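You operate a simulated robot arm through the tools that you are given. There is no shell and no other tool.

Carry out the task below with a simulated robot arm. There is one attempt and no reset: what you move stays moved.

TASK
Match the roll and lift knobs to the setting screen, then seam the can on the lifter.
Fine: the grease knob and the other cans stay as they are.

It is judged by the outcome, as a careful person would: the job done as asked, and still so three seconds after it is handed in. It fails if anything else is knocked over, pushed out of place, dropped, spilled or broken.

THE ROBOT
A 7-joint arm with a three-finger gripper, fixed in place. Base frame: the origin is on the floor under the middle of its stand, x ahead of it, y to its left, z up. Lengths are in mm, angles in degrees, forces in N, time in s.
It reaches about 1342 mm from its shoulder. Its first joint turns from -166.0 to 166.0 degrees. Payload 2.69 kg.
The tool frame sits at the grasp point between the pads (the TCP): z along the fingers, y along the line on which they close. The tips reach 30 mm beyond it. The gripper opens to 128 mm; its body begins 117 mm behind the TCP.
Orientation is that of the tool frame in the base frame, as a unit quaternion [w, x, y, z]. With the fingers straight down and closing along the base's y, the tool's x points along the base's -x, its y along +y and its z along -z.

THE INTERFACE
- The arm moves only by the tool move_arm. Its argument "deltas" is a list of rows, each an object (a shift or turn left out is 0, a gripper value left out holds the last) with "xyz": the shift along the tool's x, y, z in units of 100 mm (1.0 is 100 mm), a list of three; "turn": the turn, a rotation vector about the tool's x, y, z in units of 90 degrees (1.0 is 90 degrees), a list of three; "fingers": the opening, from 0 (shut) to 1 (fully open). In form: [{"xyz": [x, y, z], "turn": [rx, ry, rz], "fingers": fingers}, ...]. A call has 1 to 20 rows; each row is the pose to reach, as a shift and turn from the pose commanded when the call began, along the tool's axes at that moment. A call with a number of a shift or a turn outside -1 to 1 is refused whole. A row lasts 0.2 s, in which the tool goes at most 50 mm and 8.6 degrees; a call with a longer step from one row to the next is refused whole, and so is a gripper value outside its range. Where a pose cannot be reached the arm comes as near as it can. A force on the tool above 80 N (or 10 N above the force at the start of the call, whichever is more), or a blocked arm, ends the call early, and 0.2 s more pass. Each finger travels about 127 mm/s and halts on what it meets, pressing with about 38 N; the grip force reading is that of the motor and also rises with nothing between the fingers. The clock runs only during rows and for 0.2 s after the last one: add rows that repeat a pose to give the fingers time. It gives the time, the measured TCP pose, the force on the tool (base axes), the opening and the grip force at its end, in the units of the frame above (readings bear some noise), with the torque about the TCP (base axes, N m) and any sound that the robot's microphone picked up.
- Cameras (640 x 400 px; columns grow to the right, rows downward): "scene" is fixed at [226.3, -668.6, 1408]; the picture's right is [0.86, -0.51, 0.00], its down [-0.12, -0.20, -0.97] and it looks along [0.49, 0.84, -0.24] (base axes); focal length 362 px, centre (320, 200). "wrist" rides on the gripper at [58, 54, -131] in the tool frame; the picture's right is [-0.68, 0.74, 0.00], its down [-0.62, -0.57, -0.55] and it looks along [-0.40, -0.37, 0.84] (tool axes); focal length 234 px, centre (320, 200). There is no depth. A picture from a camera that has moved, and an enlarged one, comes with that camera's place and axes in the base frame and with its lens. The place of the scene camera against the robot may be out by one fixed shift of up to 25 mm in any direction.
- camera(camera): a new picture of that camera. No time passes.
- slide_trunk(by): moves the trunk up (or, below 0, down) by that many mm; the arm rides with it, the base frame stays. It gives what a move gives, with no picture.
- close_up(camera, box): a new picture of the part [left, top, right, bottom] of that camera's present view, enlarged. No time passes.
- finish_job(): hands the job in; it is judged then, once.

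Nothing tells you positions but the pictures and the camera data. Unless the task says otherwise, let go and move clear before handing in.

The tools are called after "Call:" by a JSON object that holds its "fn" and its "kwargs". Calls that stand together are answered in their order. move_arm: Moves the arm, as the interface text tells. Its arguments: {"type":"object","properties":{"deltas":{"type":"array","items":{"type":"object","properties":{"xyz":{"type":"array","items":{"type":"number"}},"turn":{"type":"array","items":{"type":"number"}},"fingers":{"type":"number"}}}}},"required":["deltas"]} The other tools are called the same way: slide_trunk (by) moves the trunk up or down; camera (camera) takes a picture; close_up (camera, box) takes an enlarged picture of a part of a camera's view; finish_job () hands the job in.

At the start:

```text
time: 0.0
position: [473.7, 513.0, 1194.4]
tcp_rot: [0.0, 0.001, 1.0, 0.0]
ft_force: [0.0, -0.1, 0.5]
torque: [0.01, -0.04, -0.03]
finger_gap: 128.0
finger_force: 0.0
trunk travel left (down, up): [-150.0, 200.0]
```

scene: 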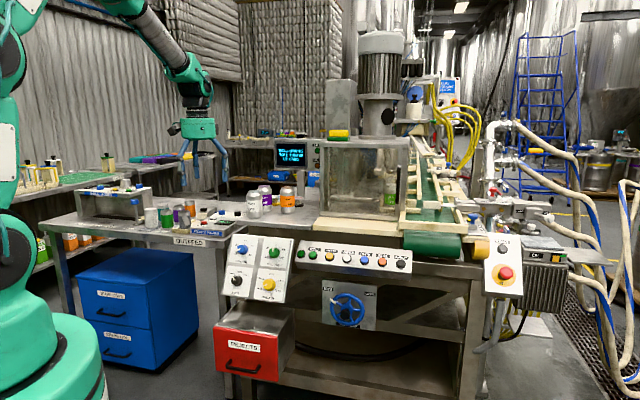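
wrist: 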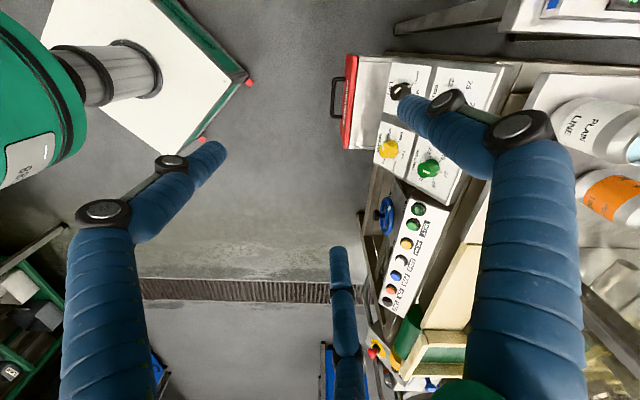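

I see a canning machine with a panel of four knobs, a row of buttons, a handwheel and a screen. I'll take enlarged pictures to read the labels and settings before moving.

Call:
{"fn": "close_up", "kwargs": {"camera": "scene", "box": [220, 225, 300, 310]}}

Call:
{"fn": "close_up", "kwargs": {"camera": "scene", "box": [260, 130, 340, 180]}}

Call:
{"fn": "close_up", "kwargs": {"camera": "scene", "box": [285, 235, 425, 335]}}

Call:
{"fn": "close_up", "kwargs": {"camera": "scene", "box": [310, 120, 430, 240]}}

Call:
{"fn": "close_up", "kwargs": {"camera": "scene", "box": [470, 220, 560, 310]}}

Call:
{"fn": "close_up", "kwargs": {"camera": "scene", "box": [60, 160, 320, 260]}}

```text
4.71 times, centred on (260, 268) of scene
camera zoom: at [226.3, -668.6, 1408.0], right [0.86, -0.51, 0.0], down [-0.12, -0.2, -0.97], along [0.49, 0.84, -0.24], focal length 1703 px, centre (602, -118)
```

zoom: 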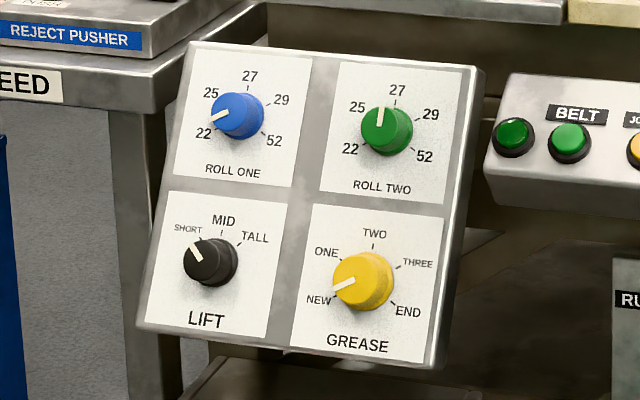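

```text
8.00 times, centred on (300, 155) of scene
camera zoom: at [226.3, -668.6, 1408.0], right [0.86, -0.51, 0.0], down [-0.12, -0.2, -0.97], along [0.49, 0.84, -0.24], focal length 2895 px, centre (480, 560)
```

zoom: 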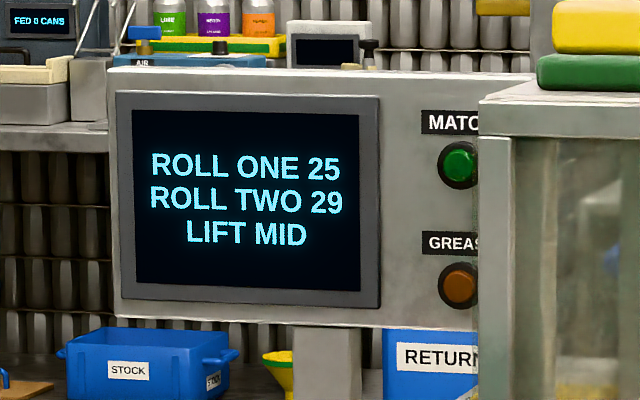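

```text
4.00 times, centred on (355, 285) of scene
camera zoom: at [226.3, -668.6, 1408.0], right [0.86, -0.51, 0.0], down [-0.12, -0.2, -0.97], along [0.49, 0.84, -0.24], focal length 1448 px, centre (180, -140)
```

zoom: 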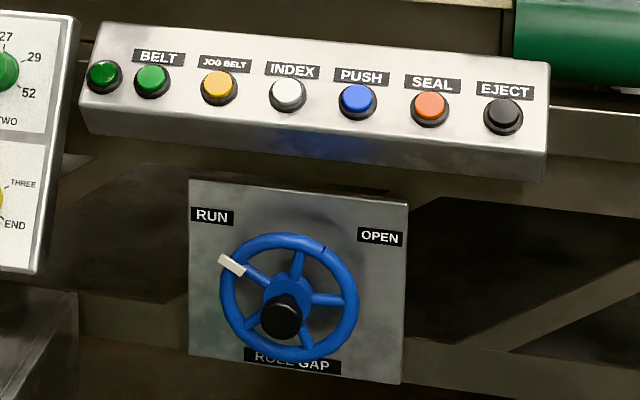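

```text
3.33 times, centred on (370, 180) of scene
camera zoom: at [226.3, -668.6, 1408.0], right [0.86, -0.51, 0.0], down [-0.12, -0.2, -0.97], along [0.49, 0.84, -0.24], focal length 1206 px, centre (153, 267)
```

zoom: 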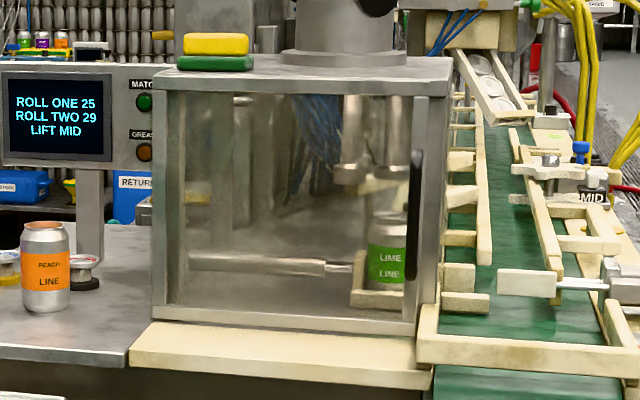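

```text
4.44 times, centred on (515, 265) of scene
camera zoom: at [226.3, -668.6, 1408.0], right [0.86, -0.51, 0.0], down [-0.12, -0.2, -0.97], along [0.49, 0.84, -0.24], focal length 1608 px, centre (-547, -89)
```

zoom: 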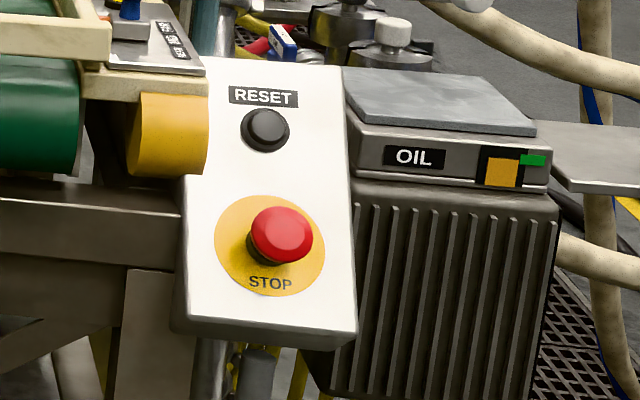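

```text
2.46 times, centred on (190, 210) of scene
camera zoom: at [226.3, -668.6, 1408.0], right [0.86, -0.51, 0.0], down [-0.12, -0.2, -0.97], along [0.49, 0.84, -0.24], focal length 891 px, centre (640, 175)
```

zoom: 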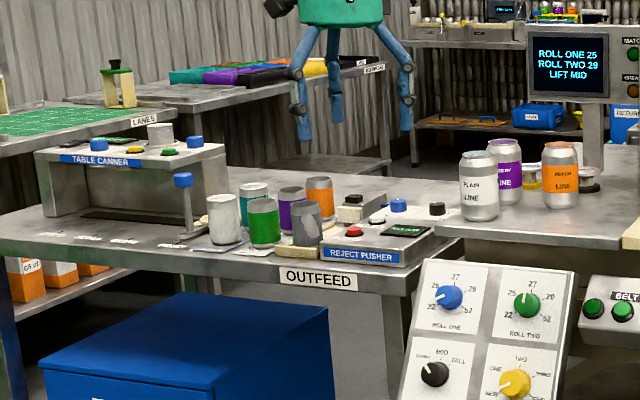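

The screen says ROLL ONE 25, ROLL TWO 29, LIFT MID; the knobs now show about 22, just past 25, and SHORT. I'll look closer through the wrist camera to locate the knobs, and check the guard, lamps and stop button.

Call:
{"fn": "close_up", "kwargs": {"camera": "wrist", "box": [340, 40, 520, 220]}}

Call:
{"fn": "close_up", "kwargs": {"camera": "wrist", "box": [350, 180, 470, 320]}}

Call:
{"fn": "close_up", "kwargs": {"camera": "scene", "box": [380, 90, 480, 240]}}

Call:
{"fn": "close_up", "kwargs": {"camera": "scene", "box": [310, 20, 470, 140]}}

Call:
{"fn": "close_up", "kwargs": {"camera": "scene", "box": [345, 150, 415, 230]}}

```text
2.22 times, centred on (430, 130) of wrist
camera zoom: at [414.7, 566.0, 1324.0], right [0.68, 0.74, 0.0], down [0.62, -0.57, 0.55], along [0.4, -0.37, -0.84], focal length 520 px, centre (76, 356)
```

zoom: 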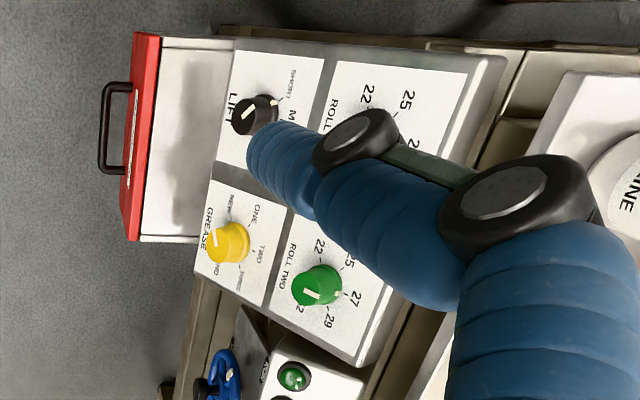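

```text
2.86 times, centred on (410, 250) of wrist
camera zoom: at [414.7, 566.0, 1324.0], right [0.68, 0.74, 0.0], down [0.62, -0.57, 0.55], along [0.4, -0.37, -0.84], focal length 669 px, centre (63, 57)
```

zoom: 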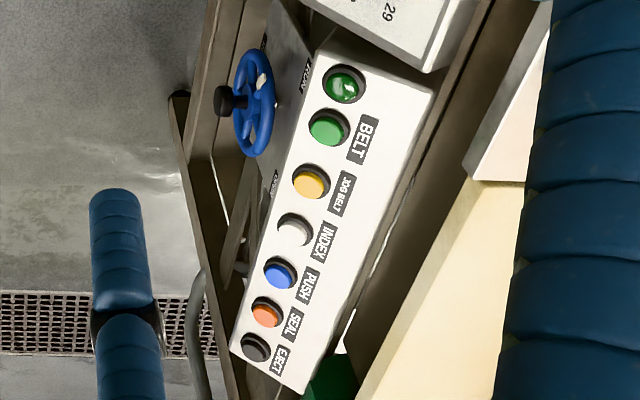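

```text
2.67 times, centred on (430, 165) of scene
camera zoom: at [226.3, -668.6, 1408.0], right [0.86, -0.51, 0.0], down [-0.12, -0.2, -0.97], along [0.49, 0.84, -0.24], focal length 965 px, centre (27, 293)
```

zoom: 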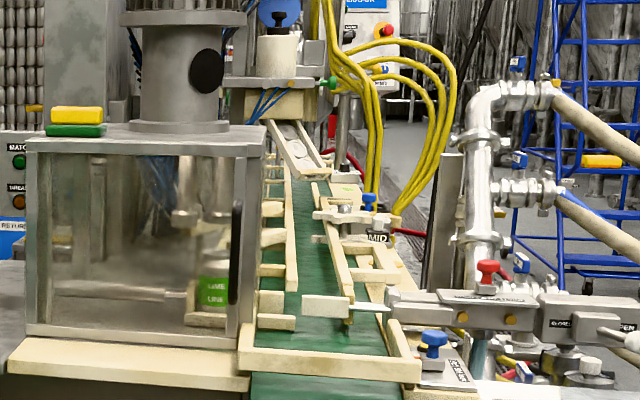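

```text
3.33 times, centred on (390, 80) of scene
camera zoom: at [226.3, -668.6, 1408.0], right [0.86, -0.51, 0.0], down [-0.12, -0.2, -0.97], along [0.49, 0.84, -0.24], focal length 1206 px, centre (87, 600)
```

zoom: 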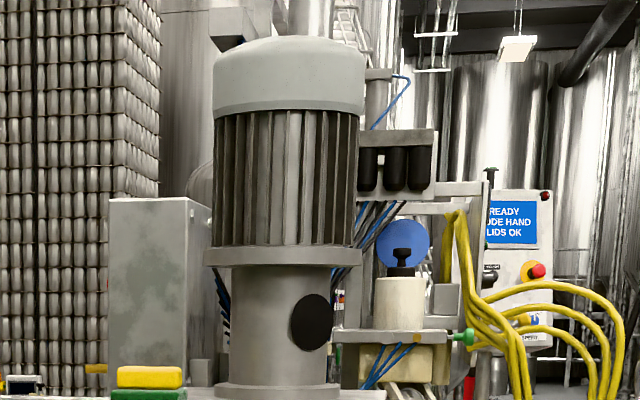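

```text
5.00 times, centred on (380, 190) of scene
camera zoom: at [226.3, -668.6, 1408.0], right [0.86, -0.51, 0.0], down [-0.12, -0.2, -0.97], along [0.49, 0.84, -0.24], focal length 1810 px, centre (20, 250)
```

zoom: 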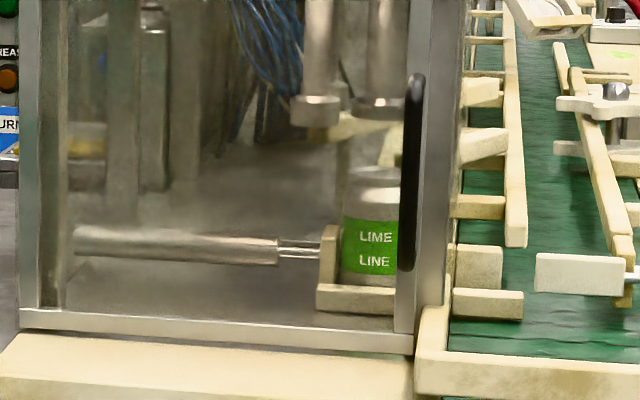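

I take the knobs to be near LIFT (604,646,727), GREASE (707,549,723), ROLL TWO (751,593,838) and ROLL ONE (648,690,842), on a panel tilted toward the robot. I'll turn the gripper to face the panel at a standoff so the wrist camera can give a better fix.

Call:
{"fn": "move_arm", "kwargs": {"deltas": [{"xyz": [-0.065, -0.064, 0.125], "turn": [-0.062, -0.059, 0]}, {"xyz": [-0.13, -0.128, 0.25], "turn": [-0.1235, -0.118, 0]}, {"xyz": [-0.195, -0.191, 0.375], "turn": [-0.185, -0.177, 0]}, {"xyz": [-0.26, -0.255, 0.5], "turn": [-0.247, -0.2365, 0]}, {"xyz": [-0.325, -0.319, 0.625], "turn": [-0.309, -0.296, 0]}, {"xyz": [-0.39, -0.383, 0.75], "turn": [-0.3705, -0.355, 0]}, {"xyz": [-0.455, -0.446, 0.875], "turn": [-0.432, -0.414, 0]}, {"xyz": [-0.52, -0.51, 1.0], "turn": [-0.494, -0.473, 0]}, {"xyz": [-0.52, -0.51, 1.0], "turn": [-0.494, -0.473, 0]}]}}

Call:
{"fn": "camera", "kwargs": {"camera": "wrist"}}

Call:
{"fn": "camera", "kwargs": {"camera": "scene"}}

```text
time: 2.0
position: [512.9, 472.4, 1107.3]
tcp_rot: [0.296, -0.005, 0.899, 0.324]
ft_force: [0.0, 0.4, -0.7]
torque: [0.07, -0.06, -0.03]
finger_gap: 128.2
finger_force: 0.0
out of reach, approached as far as the arm can: row 7, 8, 9
trunk travel left (down, up): [-150.0, 200.0]
```

```text
taken
camera wrist: at [384.1, 449.0, 1187.6], right [0.41, 0.46, 0.79], down [0.33, -0.88, 0.34], along [0.85, 0.12, -0.51], focal length 234 px, centre (320, 200)
```

wrist: 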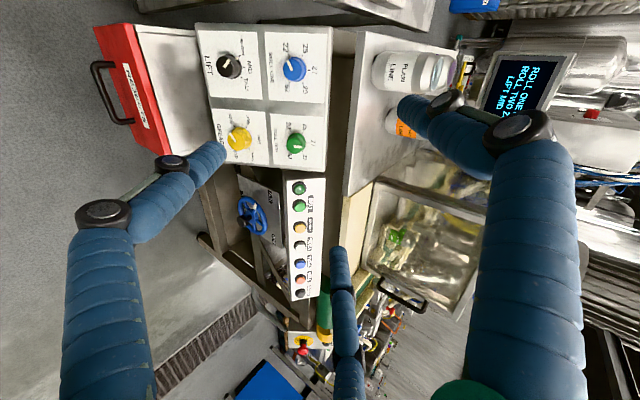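

```text
taken
```

scene: 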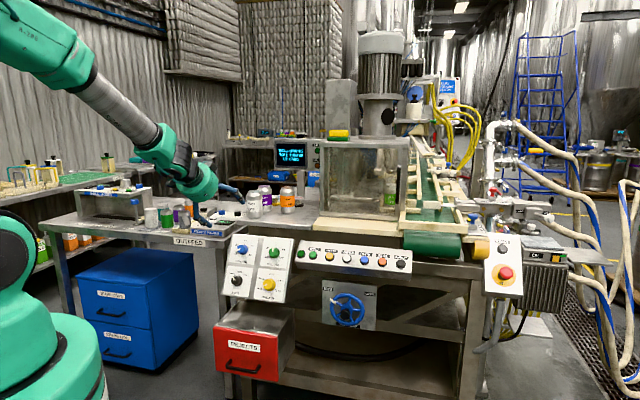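

The panel is now in the wrist view, tool tilted about 52° of the 62° I wanted. I'll enlarge the panel to fix the knob places against the first view.

Call:
{"fn": "close_up", "kwargs": {"camera": "wrist", "box": [185, 15, 345, 175]}}

Call:
{"fn": "close_up", "kwargs": {"camera": "wrist", "box": [190, 160, 350, 360]}}

Call:
{"fn": "close_up", "kwargs": {"camera": "wrist", "box": [340, 170, 500, 330]}}

Call:
{"fn": "close_up", "kwargs": {"camera": "scene", "box": [220, 225, 300, 310]}}

```text
2.50 times, centred on (265, 95) of wrist
camera zoom: at [384.1, 449.0, 1187.6], right [0.41, 0.46, 0.79], down [0.33, -0.88, 0.34], along [0.85, 0.12, -0.51], focal length 585 px, centre (458, 462)
```

zoom: 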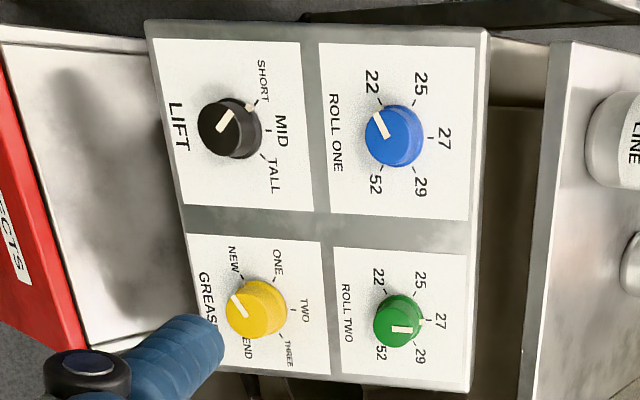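

```text
2.00 times, centred on (270, 260) of wrist
camera zoom: at [384.1, 449.0, 1187.6], right [0.41, 0.46, 0.79], down [0.33, -0.88, 0.34], along [0.85, 0.12, -0.51], focal length 468 px, centre (420, 80)
```

zoom: 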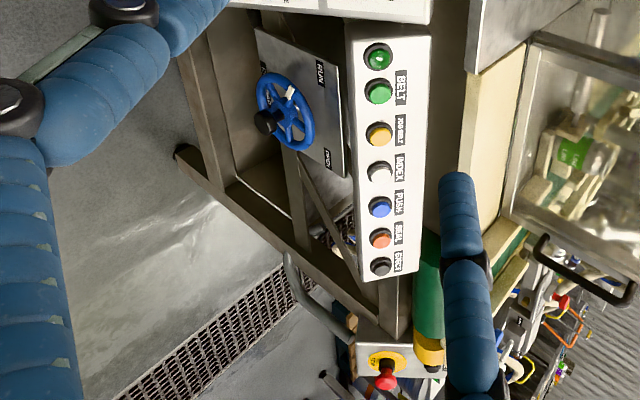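

```text
2.50 times, centred on (420, 250) of wrist
camera zoom: at [384.1, 449.0, 1187.6], right [0.41, 0.46, 0.79], down [0.33, -0.88, 0.34], along [0.85, 0.12, -0.51], focal length 585 px, centre (70, 75)
```

zoom: 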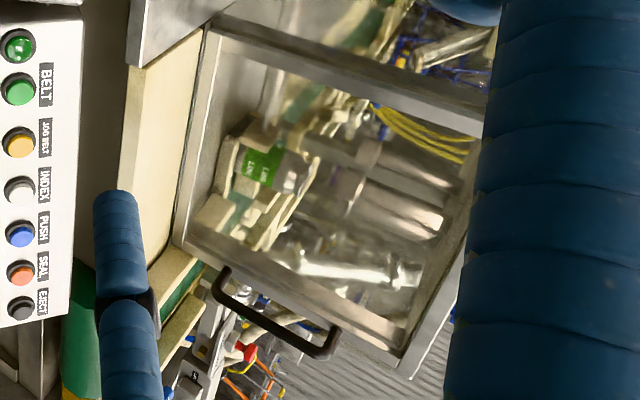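

```text
4.71 times, centred on (260, 268) of scene
camera zoom: at [226.3, -668.6, 1408.0], right [0.86, -0.51, 0.0], down [-0.12, -0.2, -0.97], along [0.49, 0.84, -0.24], focal length 1703 px, centre (602, -118)
```

zoom: 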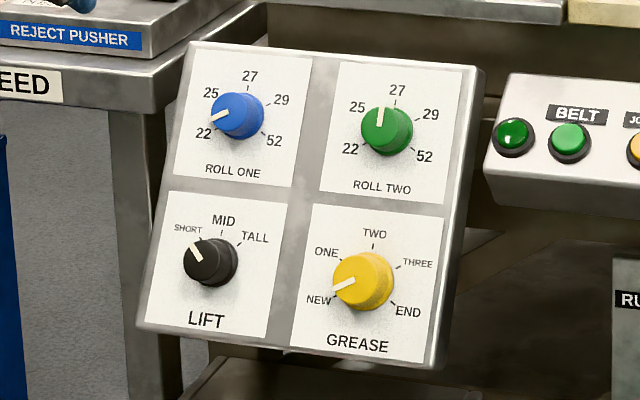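

ROLL ONE points at 22, ROLL TWO at 27 and LIFT at SHORT, so each needs one step clockwise to reach 25, 29 and MID. I'll lower the hand toward the panel, keeping about 200 mm clearance.

Call:
{"fn": "move_arm", "kwargs": {"deltas": [{"xyz": [0.105, -0.143, 0.183]}, {"xyz": [0.21, -0.285, 0.365]}, {"xyz": [0.315, -0.43, 0.55]}, {"xyz": [0.42, -0.57, 0.73]}, {"xyz": [0.42, -0.57, 0.73]}]}}

```text
time: 3.2
position: [528.0, 478.5, 1007.7]
tcp_rot: [0.297, -0.005, 0.899, 0.323]
ft_force: [0.6, -0.2, 0.3]
torque: [0.04, 0.02, 0.0]
finger_gap: 127.9
finger_force: 0.0
trunk travel left (down, up): [-150.0, 200.0]
```

That moved cleanly. I'll go down another 100 mm and add the remaining tilt so the fingers point square at the panel.

Call:
{"fn": "move_arm", "kwargs": {"deltas": [{"xyz": [0.105, -0.143, 0.183]}, {"xyz": [0.21, -0.285, 0.365]}, {"xyz": [0.315, -0.43, 0.55], "turn": [-0.038, -0.037, 0]}, {"xyz": [0.42, -0.57, 0.73], "turn": [-0.077, -0.074, 0]}, {"xyz": [0.42, -0.57, 0.73], "turn": [-0.077, -0.074, 0]}]}}

Call:
{"fn": "camera", "kwargs": {"camera": "wrist"}}

Call:
{"fn": "camera", "kwargs": {"camera": "scene"}}

```text
time: 4.4
position: [554.7, 472.3, 909.7]
tcp_rot: [0.339, -0.009, 0.86, 0.382]
ft_force: [0.4, 1.4, 0.0]
torque: [-0.01, 0.0, 0.02]
finger_gap: 128.0
finger_force: 0.0
out of reach, approached as far as the arm can: row 3, 4, 5
trunk travel left (down, up): [-150.0, 200.0]
```

```text
taken
camera wrist: at [420.8, 437.7, 972.7], right [0.32, 0.36, 0.88], down [0.31, -0.91, 0.26], along [0.9, 0.19, -0.4], focal length 234 px, centre (320, 200)
```

wrist: 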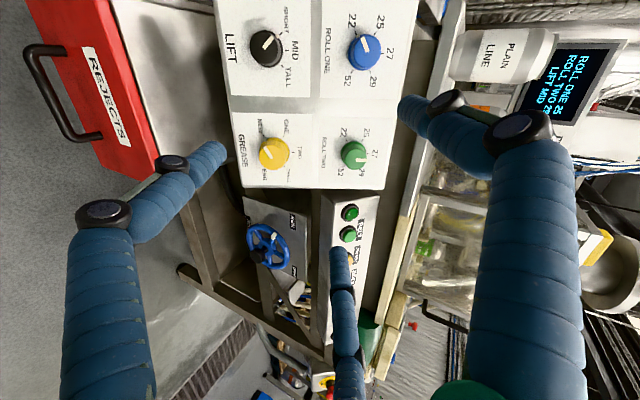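

```text
taken
```

scene: 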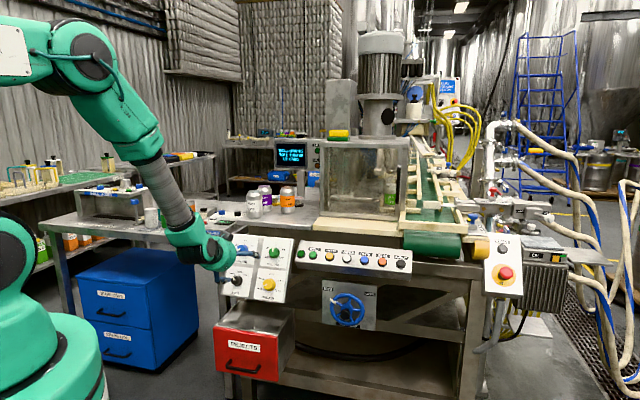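

The tool now faces the panel nearly square. I'll enlarge this view to fix each knob's place and pointer angle.

Call:
{"fn": "close_up", "kwargs": {"camera": "wrist", "box": [215, 0, 415, 190]}}

Call:
{"fn": "close_up", "kwargs": {"camera": "wrist", "box": [220, 0, 320, 100]}}

Call:
{"fn": "close_up", "kwargs": {"camera": "wrist", "box": [315, 0, 415, 100]}}

Call:
{"fn": "close_up", "kwargs": {"camera": "wrist", "box": [310, 105, 400, 195]}}

```text
2.11 times, centred on (315, 95) of wrist
camera zoom: at [420.8, 437.7, 972.7], right [0.32, 0.36, 0.88], down [0.31, -0.91, 0.26], along [0.9, 0.19, -0.4], focal length 493 px, centre (330, 421)
```

zoom: 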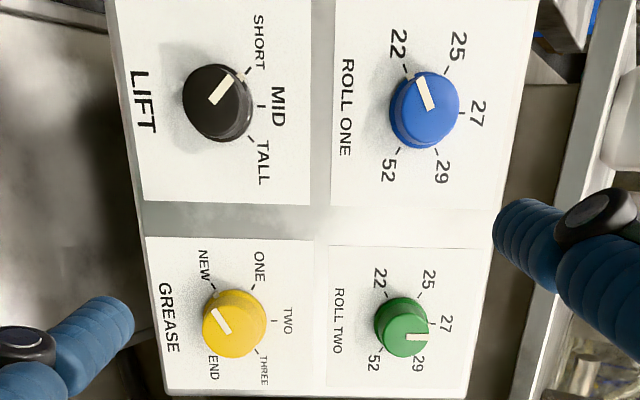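

```text
4.00 times, centred on (270, 50) of wrist
camera zoom: at [420.8, 437.7, 972.7], right [0.32, 0.36, 0.88], down [0.31, -0.91, 0.26], along [0.9, 0.19, -0.4], focal length 937 px, centre (520, 800)
```

zoom: 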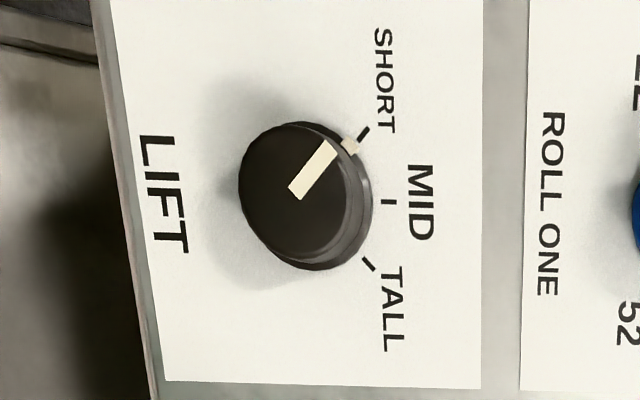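

```text
4.00 times, centred on (365, 50) of wrist
camera zoom: at [420.8, 437.7, 972.7], right [0.32, 0.36, 0.88], down [0.31, -0.91, 0.26], along [0.9, 0.19, -0.4], focal length 937 px, centre (140, 800)
```

zoom: 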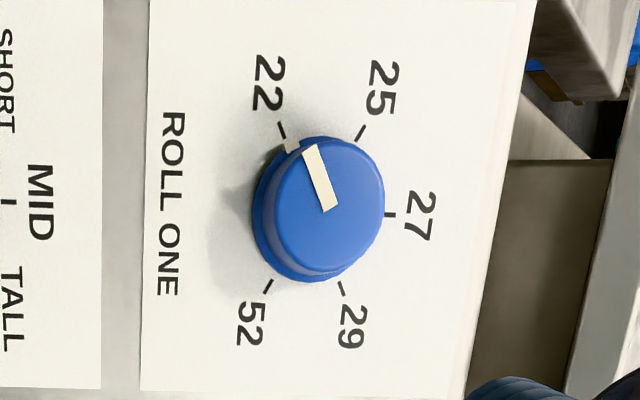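

```text
4.44 times, centred on (355, 150) of wrist
camera zoom: at [420.8, 437.7, 972.7], right [0.32, 0.36, 0.88], down [0.31, -0.91, 0.26], along [0.9, 0.19, -0.4], focal length 1041 px, centre (164, 422)
```

zoom: 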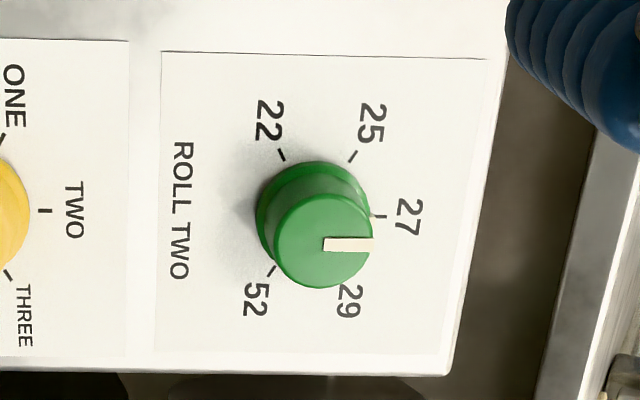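

From the wrist views I take the knob fronts to be at LIFT (597,633,753), GREASE (697,544,750), ROLL ONE (635,673,864) and ROLL TWO (736,582,862), with the panel facing (-0.60,-0.66,0.45). I'll move to about 75 mm in front of ROLL TWO, fingers half closed.

Call:
{"fn": "move_arm", "kwargs": {"deltas": [{"xyz": [-0.1, -0.005, 0.15], "turn": [-0.005, -0.012, 0], "fingers": 0.65}, {"xyz": [-0.2, -0.01, 0.31], "turn": [-0.0099, -0.0246, 0], "fingers": 0.65}, {"xyz": [-0.41, -0.02, 0.62], "turn": [-0.0099, -0.0246, 0], "fingers": 0.65}, {"xyz": [-0.41, -0.02, 0.62], "turn": [-0.0099, -0.0246, 0], "fingers": 0.65}]}}

Call:
{"fn": "camera", "kwargs": {"camera": "wrist"}}

```text
time: 5.4
position: [625.8, 499.5, 901.4]
tcp_rot: [0.361, 0.0, 0.849, 0.385]
ft_force: [0.1, 0.1, 0.2]
torque: [0.02, -0.01, -0.01]
finger_gap: 83.2
finger_force: 0.0
out of reach, approached as far as the arm can: row 1, 2
trunk travel left (down, up): [-150.0, 200.0]
```

```text
taken
camera wrist: at [487.0, 467.5, 959.5], right [0.29, 0.33, 0.9], down [0.28, -0.93, 0.25], along [0.91, 0.17, -0.36], focal length 234 px, centre (320, 200)
```

wrist: 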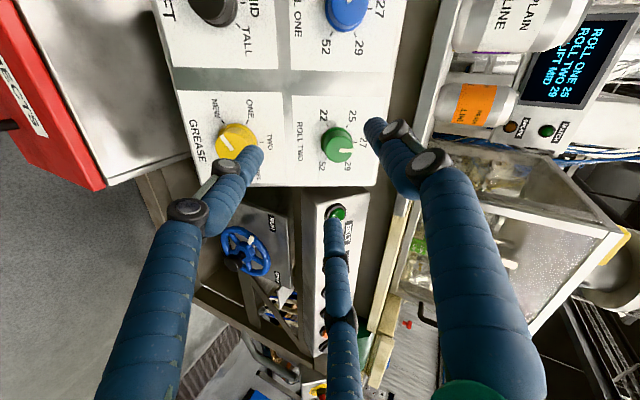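

Now square to the panel at standoff. I'll zoom on ROLL TWO to refine its place.

Call:
{"fn": "close_up", "kwargs": {"camera": "wrist", "box": [285, 95, 385, 195]}}

Call:
{"fn": "close_up", "kwargs": {"camera": "wrist", "box": [185, 0, 385, 125]}}

Call:
{"fn": "close_up", "kwargs": {"camera": "wrist", "box": [500, 10, 640, 140]}}

```text
4.00 times, centred on (335, 145) of wrist
camera zoom: at [487.0, 467.5, 959.5], right [0.29, 0.33, 0.9], down [0.28, -0.93, 0.25], along [0.91, 0.17, -0.36], focal length 937 px, centre (260, 420)
```

zoom: 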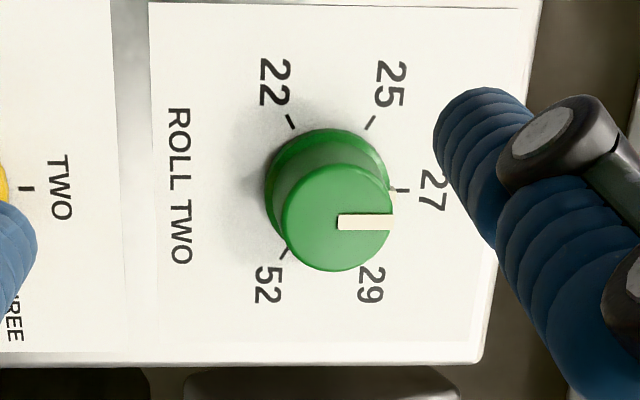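

```text
3.20 times, centred on (285, 62) of wrist
camera zoom: at [487.0, 467.5, 959.5], right [0.29, 0.33, 0.9], down [0.28, -0.93, 0.25], along [0.91, 0.17, -0.36], focal length 749 px, centre (432, 640)
```

zoom: 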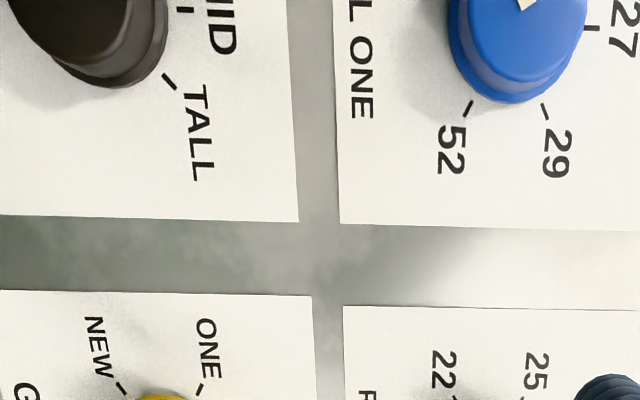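

```text
3.08 times, centred on (570, 75) of wrist
camera zoom: at [487.0, 467.5, 959.5], right [0.29, 0.33, 0.9], down [0.28, -0.93, 0.25], along [0.91, 0.17, -0.36], focal length 720 px, centre (-449, 585)
```

zoom: 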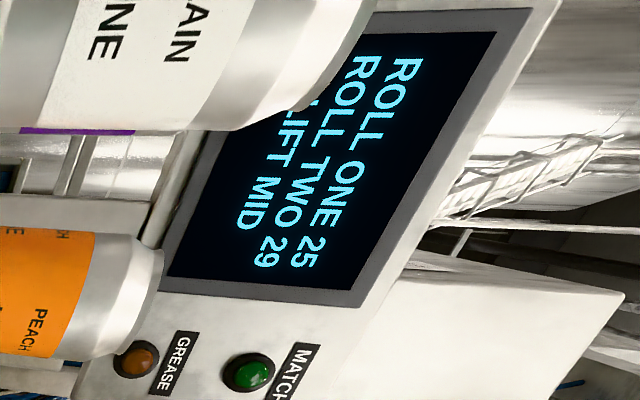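

ROLL TWO's front centre checks out at (736,581,863), about 33 mm across and 25 mm deep. I'll line the tool axis up with it and come to about 63 mm away, then test that the wrist can roll.

Call:
{"fn": "move_arm", "kwargs": {"deltas": [{"xyz": [-0.175, 0.008, 0.375], "fingers": 0.6}, {"xyz": [-0.351, 0.016, 0.75], "fingers": 0.6}, {"xyz": [-0.351, 0.016, 0.75], "fingers": 0.6}]}}

Call:
{"fn": "camera", "kwargs": {"camera": "wrist"}}

Call:
{"fn": "close_up", "kwargs": {"camera": "wrist", "box": [250, 110, 400, 210]}}

```text
time: 6.2
position: [696.6, 541.4, 891.8]
tcp_rot: [0.363, 0.001, 0.849, 0.384]
ft_force: [0.3, 1.0, 0.3]
torque: [-0.01, -0.02, 0.01]
finger_gap: 76.7
finger_force: 0.0
trunk travel left (down, up): [-150.0, 200.0]
```

```text
taken
camera wrist: at [557.2, 509.5, 948.7], right [0.29, 0.33, 0.9], down [0.27, -0.93, 0.25], along [0.92, 0.17, -0.36], focal length 234 px, centre (320, 200)
```

wrist: 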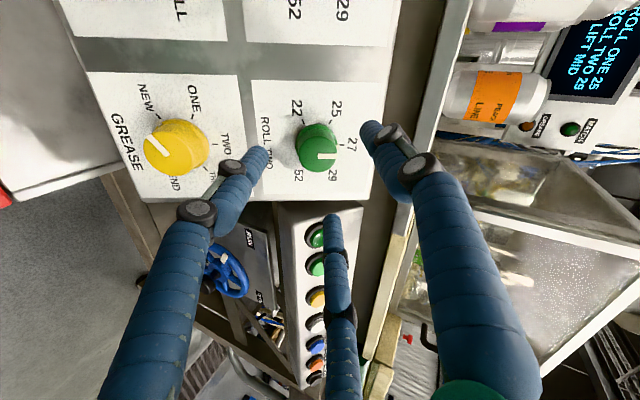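

```text
4.00 times, centred on (325, 160) of wrist
camera zoom: at [557.2, 509.5, 948.7], right [0.29, 0.33, 0.9], down [0.27, -0.93, 0.25], along [0.92, 0.17, -0.36], focal length 937 px, centre (300, 360)
```

zoom: 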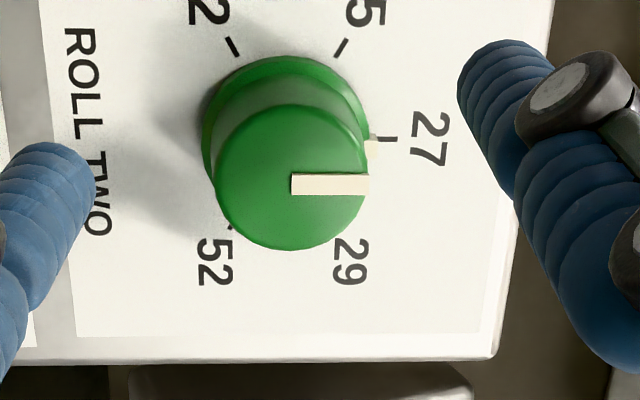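

ROLL TWO is within 2 mm of the tool axis. I'll test a 60° clockwise roll in free space, then come back before gripping.

Call:
{"fn": "move_arm", "kwargs": {"deltas": [{"turn": [0, 0, 0.09]}, {"turn": [0, 0, 0.18]}, {"turn": [0, 0, 0.27]}, {"turn": [0, 0, 0.36]}, {"turn": [0, 0, 0.45]}, {"turn": [0, 0, 0.54]}, {"turn": [0, 0, 0.63]}, {"turn": [0, 0, 0.7]}, {"turn": [0, 0, 0.7]}]}}

```text
time: 8.2
position: [693.7, 540.5, 892.6]
tcp_rot: [0.108, 0.445, 0.723, 0.517]
ft_force: [-1.0, -0.8, 0.8]
torque: [0.0, -0.01, -0.01]
finger_gap: 76.6
finger_force: 0.0
trunk travel left (down, up): [-150.0, 200.0]
```

The full roll is reachable. Turning back and correcting the small sideways offset.

Call:
{"fn": "move_arm", "kwargs": {"deltas": [{"turn": [0, 0, -0.09]}, {"turn": [0, 0, -0.18]}, {"turn": [0, 0, -0.27]}, {"turn": [0, 0, -0.36]}, {"turn": [0, 0, -0.45]}, {"turn": [0, 0, -0.54]}, {"turn": [0, 0, -0.63]}, {"turn": [0, 0, -0.7]}, {"turn": [0, 0, -0.7]}]}}

Call:
{"fn": "close_up", "kwargs": {"camera": "wrist", "box": [250, 110, 400, 210]}}

```text
time: 10.2
position: [694.8, 540.9, 892.5]
tcp_rot: [0.363, 0.0, 0.849, 0.383]
ft_force: [-0.1, -0.7, -0.2]
torque: [0.0, 0.0, 0.0]
finger_gap: 76.7
finger_force: 0.2
trunk travel left (down, up): [-150.0, 200.0]
```

```text
4.00 times, centred on (325, 160) of wrist
camera zoom: at [556.6, 509.6, 949.1], right [0.29, 0.33, 0.9], down [0.27, -0.93, 0.25], along [0.92, 0.17, -0.36], focal length 937 px, centre (300, 360)
```

zoom: 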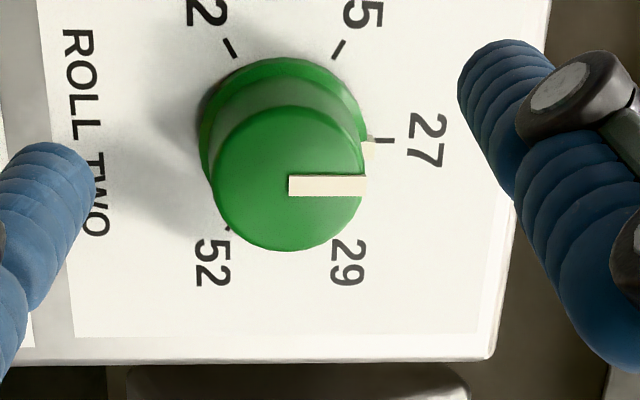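

Aligned. Advancing so the fingertips straddle the ROLL TWO knob, still open.

Call:
{"fn": "move_arm", "kwargs": {"deltas": [{"xyz": [0, -0.02, 0.15]}, {"xyz": [0, -0.02, 0.3]}, {"xyz": [0, -0.02, 0.4]}, {"xyz": [0, -0.02, 0.5]}, {"xyz": [0, -0.02, 0.5]}]}}

Call:
{"fn": "camera", "kwargs": {"camera": "wrist"}}

Call:
{"fn": "close_up", "kwargs": {"camera": "scene", "box": [200, 200, 320, 310]}}

```text
time: 11.4
position: [725.9, 571.7, 869.4]
tcp_rot: [0.364, 0.0, 0.849, 0.383]
ft_force: [-0.8, -0.5, 1.0]
torque: [-0.01, 0.0, -0.02]
finger_gap: 76.8
finger_force: 0.1
trunk travel left (down, up): [-150.0, 200.0]
```

```text
taken
camera wrist: at [587.4, 540.9, 925.9], right [0.29, 0.33, 0.9], down [0.27, -0.93, 0.25], along [0.92, 0.17, -0.36], focal length 234 px, centre (320, 200)
```

wrist: 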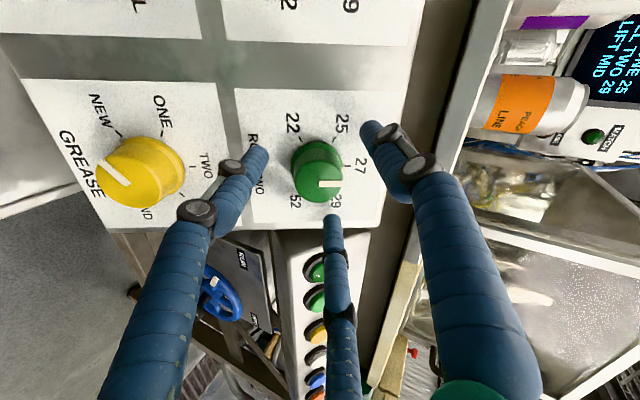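

```text
3.64 times, centred on (260, 255) of scene
camera zoom: at [226.3, -668.6, 1408.0], right [0.86, -0.51, 0.0], down [-0.12, -0.2, -0.97], along [0.49, 0.84, -0.24], focal length 1316 px, centre (538, 0)
```

zoom: 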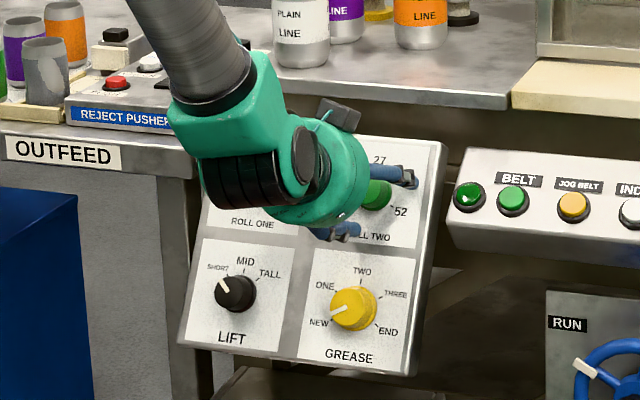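

The fingertips straddle the green knob, clear of everything else. Closing on it now.

Call:
{"fn": "move_arm", "kwargs": {"deltas": [{"fingers": 0.4}, {"fingers": 0.2}, {"fingers": 0.1}, {"fingers": 0.1}]}}

Call:
{"fn": "camera", "kwargs": {"camera": "wrist"}}

Call:
{"fn": "close_up", "kwargs": {"camera": "wrist", "box": [250, 110, 400, 230]}}

```text
time: 12.4
position: [725.6, 571.2, 866.7]
tcp_rot: [0.363, 0.001, 0.85, 0.382]
ft_force: [-8.1, -2.5, -8.2]
torque: [-0.41, 0.38, -0.1]
finger_gap: 34.1
finger_force: 45.1
trunk travel left (down, up): [-150.0, 200.0]
```

```text
taken
camera wrist: at [586.4, 540.3, 924.6], right [0.3, 0.33, 0.9], down [0.27, -0.93, 0.25], along [0.92, 0.17, -0.36], focal length 234 px, centre (320, 200)
```

wrist: 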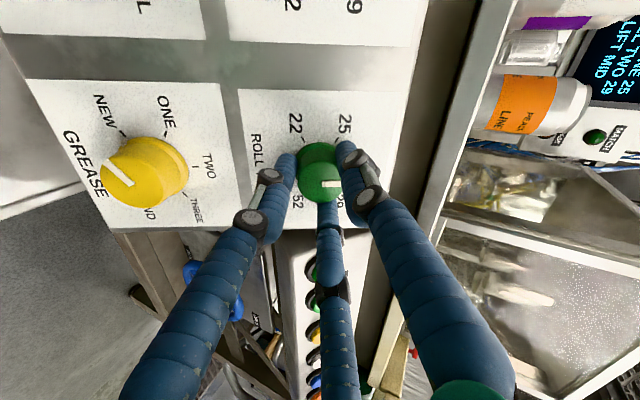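

```text
3.33 times, centred on (325, 170) of wrist
camera zoom: at [586.4, 540.3, 924.6], right [0.3, 0.33, 0.9], down [0.27, -0.93, 0.25], along [0.92, 0.17, -0.36], focal length 781 px, centre (303, 300)
```

zoom: 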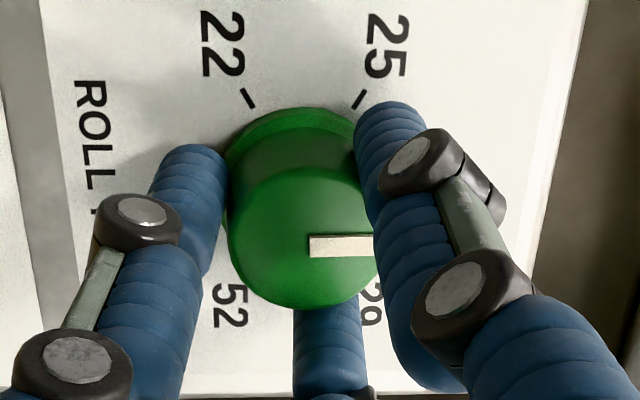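

Firm grip at 34 mm. Turning 60° clockwise to take ROLL TWO from 27 to 29.

Call:
{"fn": "move_arm", "kwargs": {"deltas": [{"turn": [0, 0, 0.075]}, {"turn": [0, 0, 0.15]}, {"turn": [0, 0, 0.225]}, {"turn": [0, 0, 0.3]}, {"turn": [0, 0, 0.375]}, {"turn": [0, 0, 0.45]}, {"turn": [0, 0, 0.525]}, {"turn": [0, 0, 0.6]}, {"turn": [0, 0, 0.667]}, {"turn": [0, 0, 0.667]}, {"turn": [0, 0, 0.667]}]}}

Call:
{"fn": "camera", "kwargs": {"camera": "wrist"}}

Call:
{"fn": "close_up", "kwargs": {"camera": "scene", "box": [220, 225, 300, 310]}}

```text
time: 14.8
position: [726.2, 572.4, 869.0]
tcp_rot: [0.123, 0.425, 0.735, 0.513]
ft_force: [-26.2, -5.4, -21.8]
torque: [-0.57, 0.85, 0.45]
finger_gap: 34.3
finger_force: 44.7
trunk travel left (down, up): [-150.0, 200.0]
```

```text
taken
camera wrist: at [636.4, 536.4, 986.8], right [0.78, -0.43, 0.46], down [-0.25, -0.88, -0.4], along [0.58, 0.2, -0.79], focal length 234 px, centre (320, 200)
```

wrist: 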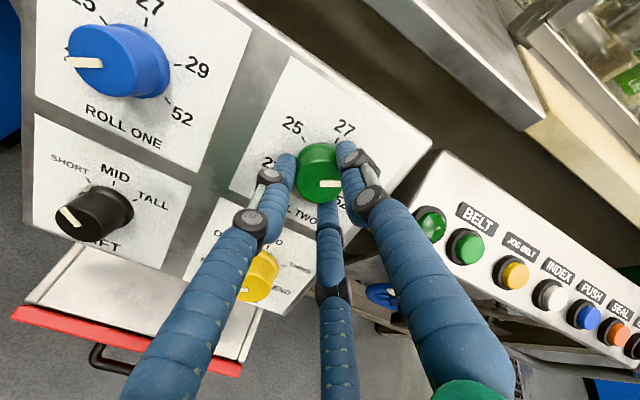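

```text
4.71 times, centred on (260, 268) of scene
camera zoom: at [226.3, -668.6, 1408.0], right [0.86, -0.51, 0.0], down [-0.12, -0.2, -0.97], along [0.49, 0.84, -0.24], focal length 1703 px, centre (602, -118)
```

zoom: 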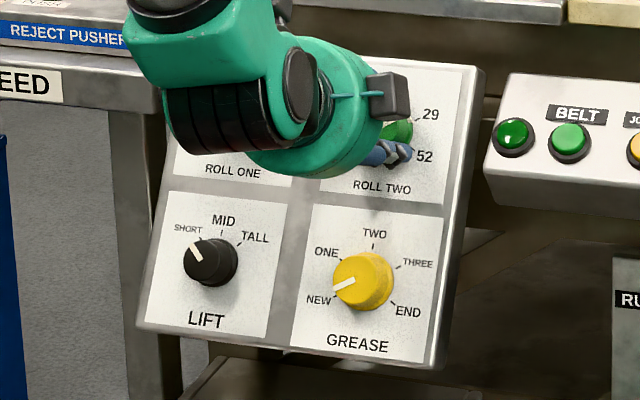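

The pointer turned with the gripper. I'll open the fingers, back off, and check the setting.

Call:
{"fn": "move_arm", "kwargs": {"deltas": [{"fingers": 0.35}, {"fingers": 0.6}, {"fingers": 0.6}, {"xyz": [0, 0, -0.2], "fingers": 0.6}, {"xyz": [0, 0, -0.4], "fingers": 0.6}, {"xyz": [0, 0, -0.7], "fingers": 0.6}, {"xyz": [0, 0, -0.7], "fingers": 0.6}]}}

Call:
{"fn": "camera", "kwargs": {"camera": "wrist"}}

Call:
{"fn": "close_up", "kwargs": {"camera": "wrist", "box": [240, 80, 420, 220]}}

```text
time: 16.4
position: [683.6, 526.5, 901.7]
tcp_rot: [0.123, 0.426, 0.735, 0.514]
ft_force: [-1.0, 0.1, 0.5]
torque: [-0.04, 0.0, -0.02]
finger_gap: 76.8
finger_force: 0.1
trunk travel left (down, up): [-150.0, 200.0]
```

```text
taken
camera wrist: at [594.1, 490.4, 1020.2], right [0.78, -0.43, 0.46], down [-0.25, -0.88, -0.4], along [0.58, 0.2, -0.79], focal length 234 px, centre (320, 200)
```

wrist: 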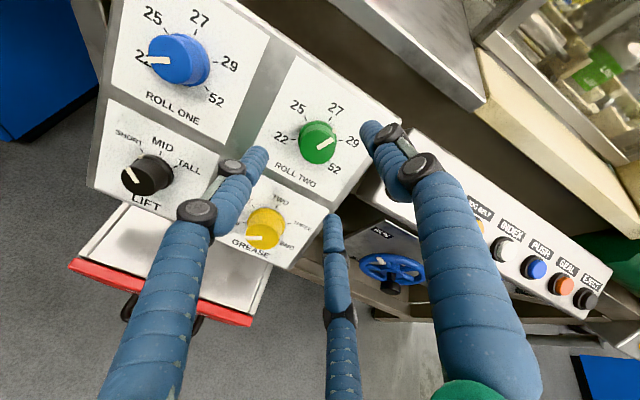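

```text
2.86 times, centred on (330, 150) of wrist
camera zoom: at [594.1, 490.4, 1020.2], right [0.78, -0.43, 0.46], down [-0.25, -0.88, -0.4], along [0.58, 0.2, -0.79], focal length 669 px, centre (291, 343)
```

zoom: 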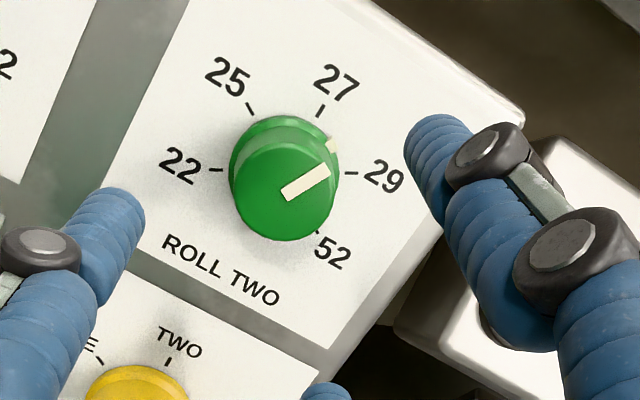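

On release the pointer fell back to about halfway between 27 and 29 (about 31°); a sideways load of about 34 N had built up and probably dragged it. I'll roll the hand back 30°, regrip, finish the turn and relieve the side load before opening.

Call:
{"fn": "move_arm", "kwargs": {"deltas": [{"turn": [0, 0, -0.09]}, {"turn": [0, 0, -0.18]}, {"turn": [0, 0, -0.27]}, {"turn": [0, 0, -0.34]}, {"turn": [0, 0, -0.34]}, {"turn": [0, 0, -0.34]}]}}

Call:
{"fn": "close_up", "kwargs": {"camera": "wrist", "box": [240, 80, 420, 220]}}

```text
time: 17.8
position: [683.2, 526.6, 899.7]
tcp_rot: [0.254, 0.215, 0.821, 0.463]
ft_force: [-0.3, -0.4, 0.3]
torque: [-0.02, 0.01, -0.03]
finger_gap: 76.8
finger_force: 0.0
trunk travel left (down, up): [-150.0, 200.0]
```

```text
2.86 times, centred on (330, 150) of wrist
camera zoom: at [563.5, 501.4, 992.4], right [0.61, -0.05, 0.79], down [0.07, -0.99, -0.12], along [0.79, 0.13, -0.6], focal length 669 px, centre (291, 343)
```

zoom: 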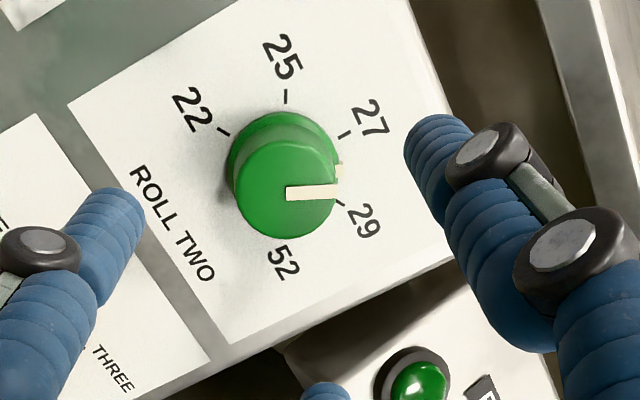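

Same alignment, pointer halfway between 27 and 29. Advancing onto the knob and closing.

Call:
{"fn": "move_arm", "kwargs": {"deltas": [{"xyz": [0.01, -0.005, 0.3]}, {"xyz": [0.01, -0.005, 0.5]}, {"xyz": [0.01, -0.005, 0.6]}, {"xyz": [0.01, -0.005, 0.7]}, {"xyz": [0.01, -0.005, 0.7]}, {"xyz": [0.01, -0.005, 0.7], "fingers": 0.4}, {"xyz": [0.01, -0.005, 0.7], "fingers": 0.2}, {"xyz": [0.01, -0.005, 0.7], "fingers": 0.15}, {"xyz": [0.01, -0.005, 0.7], "fingers": 0.15}]}}

Call:
{"fn": "close_up", "kwargs": {"camera": "wrist", "box": [240, 100, 420, 240]}}

```text
time: 19.8
position: [726.2, 572.3, 868.1]
tcp_rot: [0.253, 0.216, 0.821, 0.463]
ft_force: [-0.7, -4.8, -3.6]
torque: [-0.09, 0.05, -0.07]
finger_gap: 35.6
finger_force: 12.4
trunk travel left (down, up): [-150.0, 200.0]
```

```text
2.86 times, centred on (330, 170) of wrist
camera zoom: at [605.8, 547.0, 960.6], right [0.61, -0.05, 0.79], down [0.07, -0.99, -0.12], along [0.79, 0.13, -0.61], focal length 669 px, centre (291, 286)
```

zoom: 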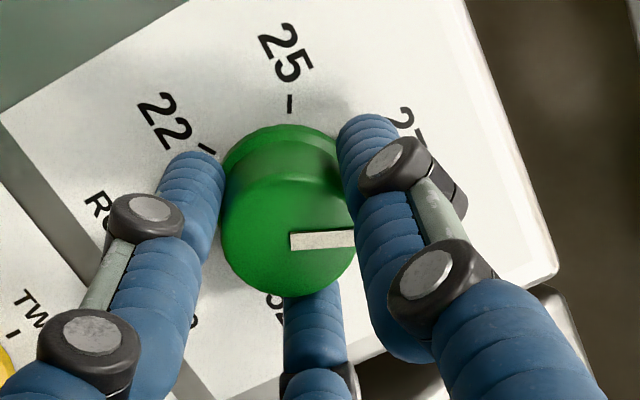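

Gripped with little side load this time. Turning about 31° clockwise.

Call:
{"fn": "move_arm", "kwargs": {"deltas": [{"turn": [0, 0, 0.06], "fingers": 0.1}, {"turn": [0, 0, 0.12], "fingers": 0.1}, {"turn": [0, 0, 0.18], "fingers": 0.1}, {"turn": [0, 0, 0.24], "fingers": 0.1}, {"turn": [0, 0, 0.3], "fingers": 0.1}, {"turn": [0, 0, 0.35], "fingers": 0.1}, {"turn": [0, 0, 0.35], "fingers": 0.1}]}}

Call:
{"fn": "close_up", "kwargs": {"camera": "wrist", "box": [240, 100, 420, 240]}}

```text
time: 21.4
position: [725.1, 572.0, 868.1]
tcp_rot: [0.118, 0.432, 0.732, 0.513]
ft_force: [-3.4, -8.6, -10.1]
torque: [-0.33, 0.34, -0.08]
finger_gap: 34.6
finger_force: 16.2
trunk travel left (down, up): [-150.0, 200.0]
```

```text
2.86 times, centred on (330, 170) of wrist
camera zoom: at [637.2, 535.5, 987.7], right [0.78, -0.44, 0.45], down [-0.26, -0.88, -0.41], along [0.57, 0.2, -0.8], focal length 669 px, centre (291, 286)
```

zoom: 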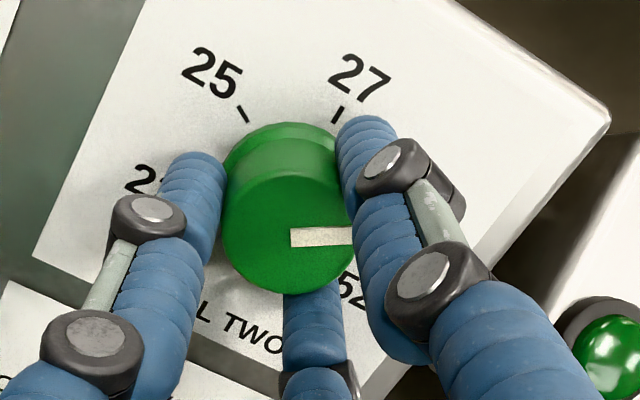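

The pointer has followed to near 29. I'll shift about 1.5 mm to relieve the side load and read the force before letting go.

Call:
{"fn": "move_arm", "kwargs": {"deltas": [{"xyz": [-0.008, -0.013, 0]}, {"xyz": [-0.008, -0.013, 0]}, {"xyz": [-0.008, -0.013, 0]}]}}

```text
time: 22.2
position: [725.8, 570.9, 866.4]
tcp_rot: [0.118, 0.431, 0.732, 0.514]
ft_force: [-6.3, -0.9, -11.3]
torque: [-0.24, 0.36, 0.13]
finger_gap: 34.1
finger_force: 45.0
trunk travel left (down, up): [-150.0, 200.0]
```

Call:
{"fn": "move_arm", "kwargs": {"deltas": [{"xyz": [0, -0.01, 0]}, {"xyz": [0, -0.02, 0]}, {"xyz": [0, -0.02, 0]}]}}

Call:
{"fn": "close_up", "kwargs": {"camera": "wrist", "box": [240, 100, 420, 240]}}

```text
time: 23.0
position: [725.5, 572.4, 867.1]
tcp_rot: [0.119, 0.431, 0.731, 0.516]
ft_force: [1.9, -7.3, -3.4]
torque: [-0.13, -0.03, -0.25]
finger_gap: 34.3
finger_force: 44.5
trunk travel left (down, up): [-150.0, 200.0]
```

```text
2.86 times, centred on (330, 170) of wrist
camera zoom: at [636.6, 535.2, 987.0], right [0.78, -0.44, 0.45], down [-0.26, -0.88, -0.41], along [0.57, 0.2, -0.79], focal length 669 px, centre (291, 286)
```

zoom: 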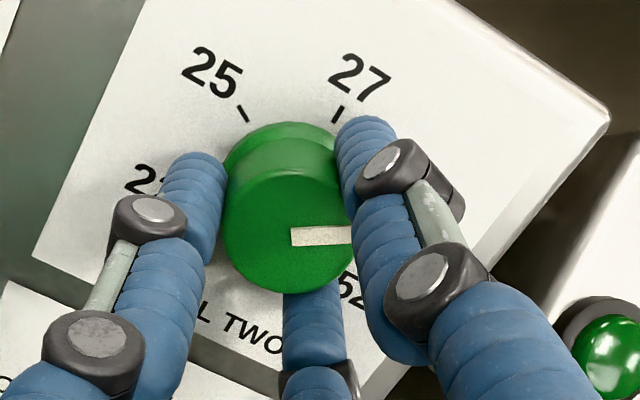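

Side load is down to about 8 N and the pointer is at about 60°, on 29. A last small relief, then I open gently.

Call:
{"fn": "move_arm", "kwargs": {"deltas": [{"xyz": [-0.006, -0.003, 0]}, {"xyz": [-0.006, -0.003, 0]}, {"xyz": [-0.006, -0.003, 0]}]}}

```text
time: 23.8
position: [725.4, 571.6, 867.1]
tcp_rot: [0.119, 0.431, 0.731, 0.516]
ft_force: [-0.1, -5.7, 6.7]
torque: [0.0, -0.1, -0.11]
finger_gap: 34.2
finger_force: 44.1
trunk travel left (down, up): [-150.0, 200.0]
```

Call:
{"fn": "move_arm", "kwargs": {"deltas": [{"fingers": 0.27}, {"fingers": 0.3}, {"fingers": 0.4}, {"fingers": 0.6}, {"fingers": 0.6}]}}

Call:
{"fn": "close_up", "kwargs": {"camera": "wrist", "box": [240, 100, 420, 240]}}

```text
time: 25.0
position: [725.4, 571.7, 865.5]
tcp_rot: [0.118, 0.431, 0.731, 0.515]
ft_force: [0.0, 0.7, -0.1]
torque: [0.01, 0.03, 0.0]
finger_gap: 76.8
finger_force: 0.1
trunk travel left (down, up): [-150.0, 200.0]
```

```text
2.86 times, centred on (330, 170) of wrist
camera zoom: at [636.2, 535.1, 985.2], right [0.78, -0.44, 0.45], down [-0.26, -0.88, -0.41], along [0.57, 0.2, -0.8], focal length 669 px, centre (291, 286)
```

zoom: 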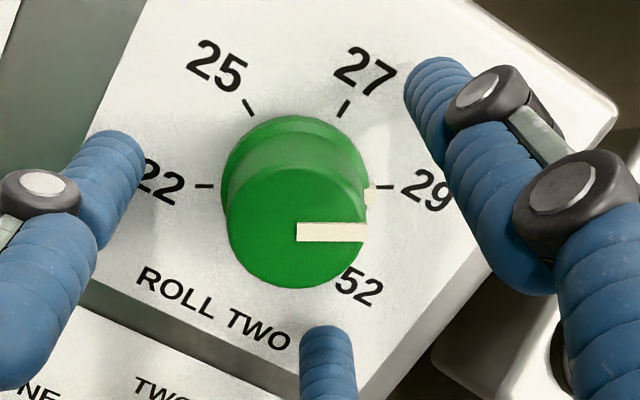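

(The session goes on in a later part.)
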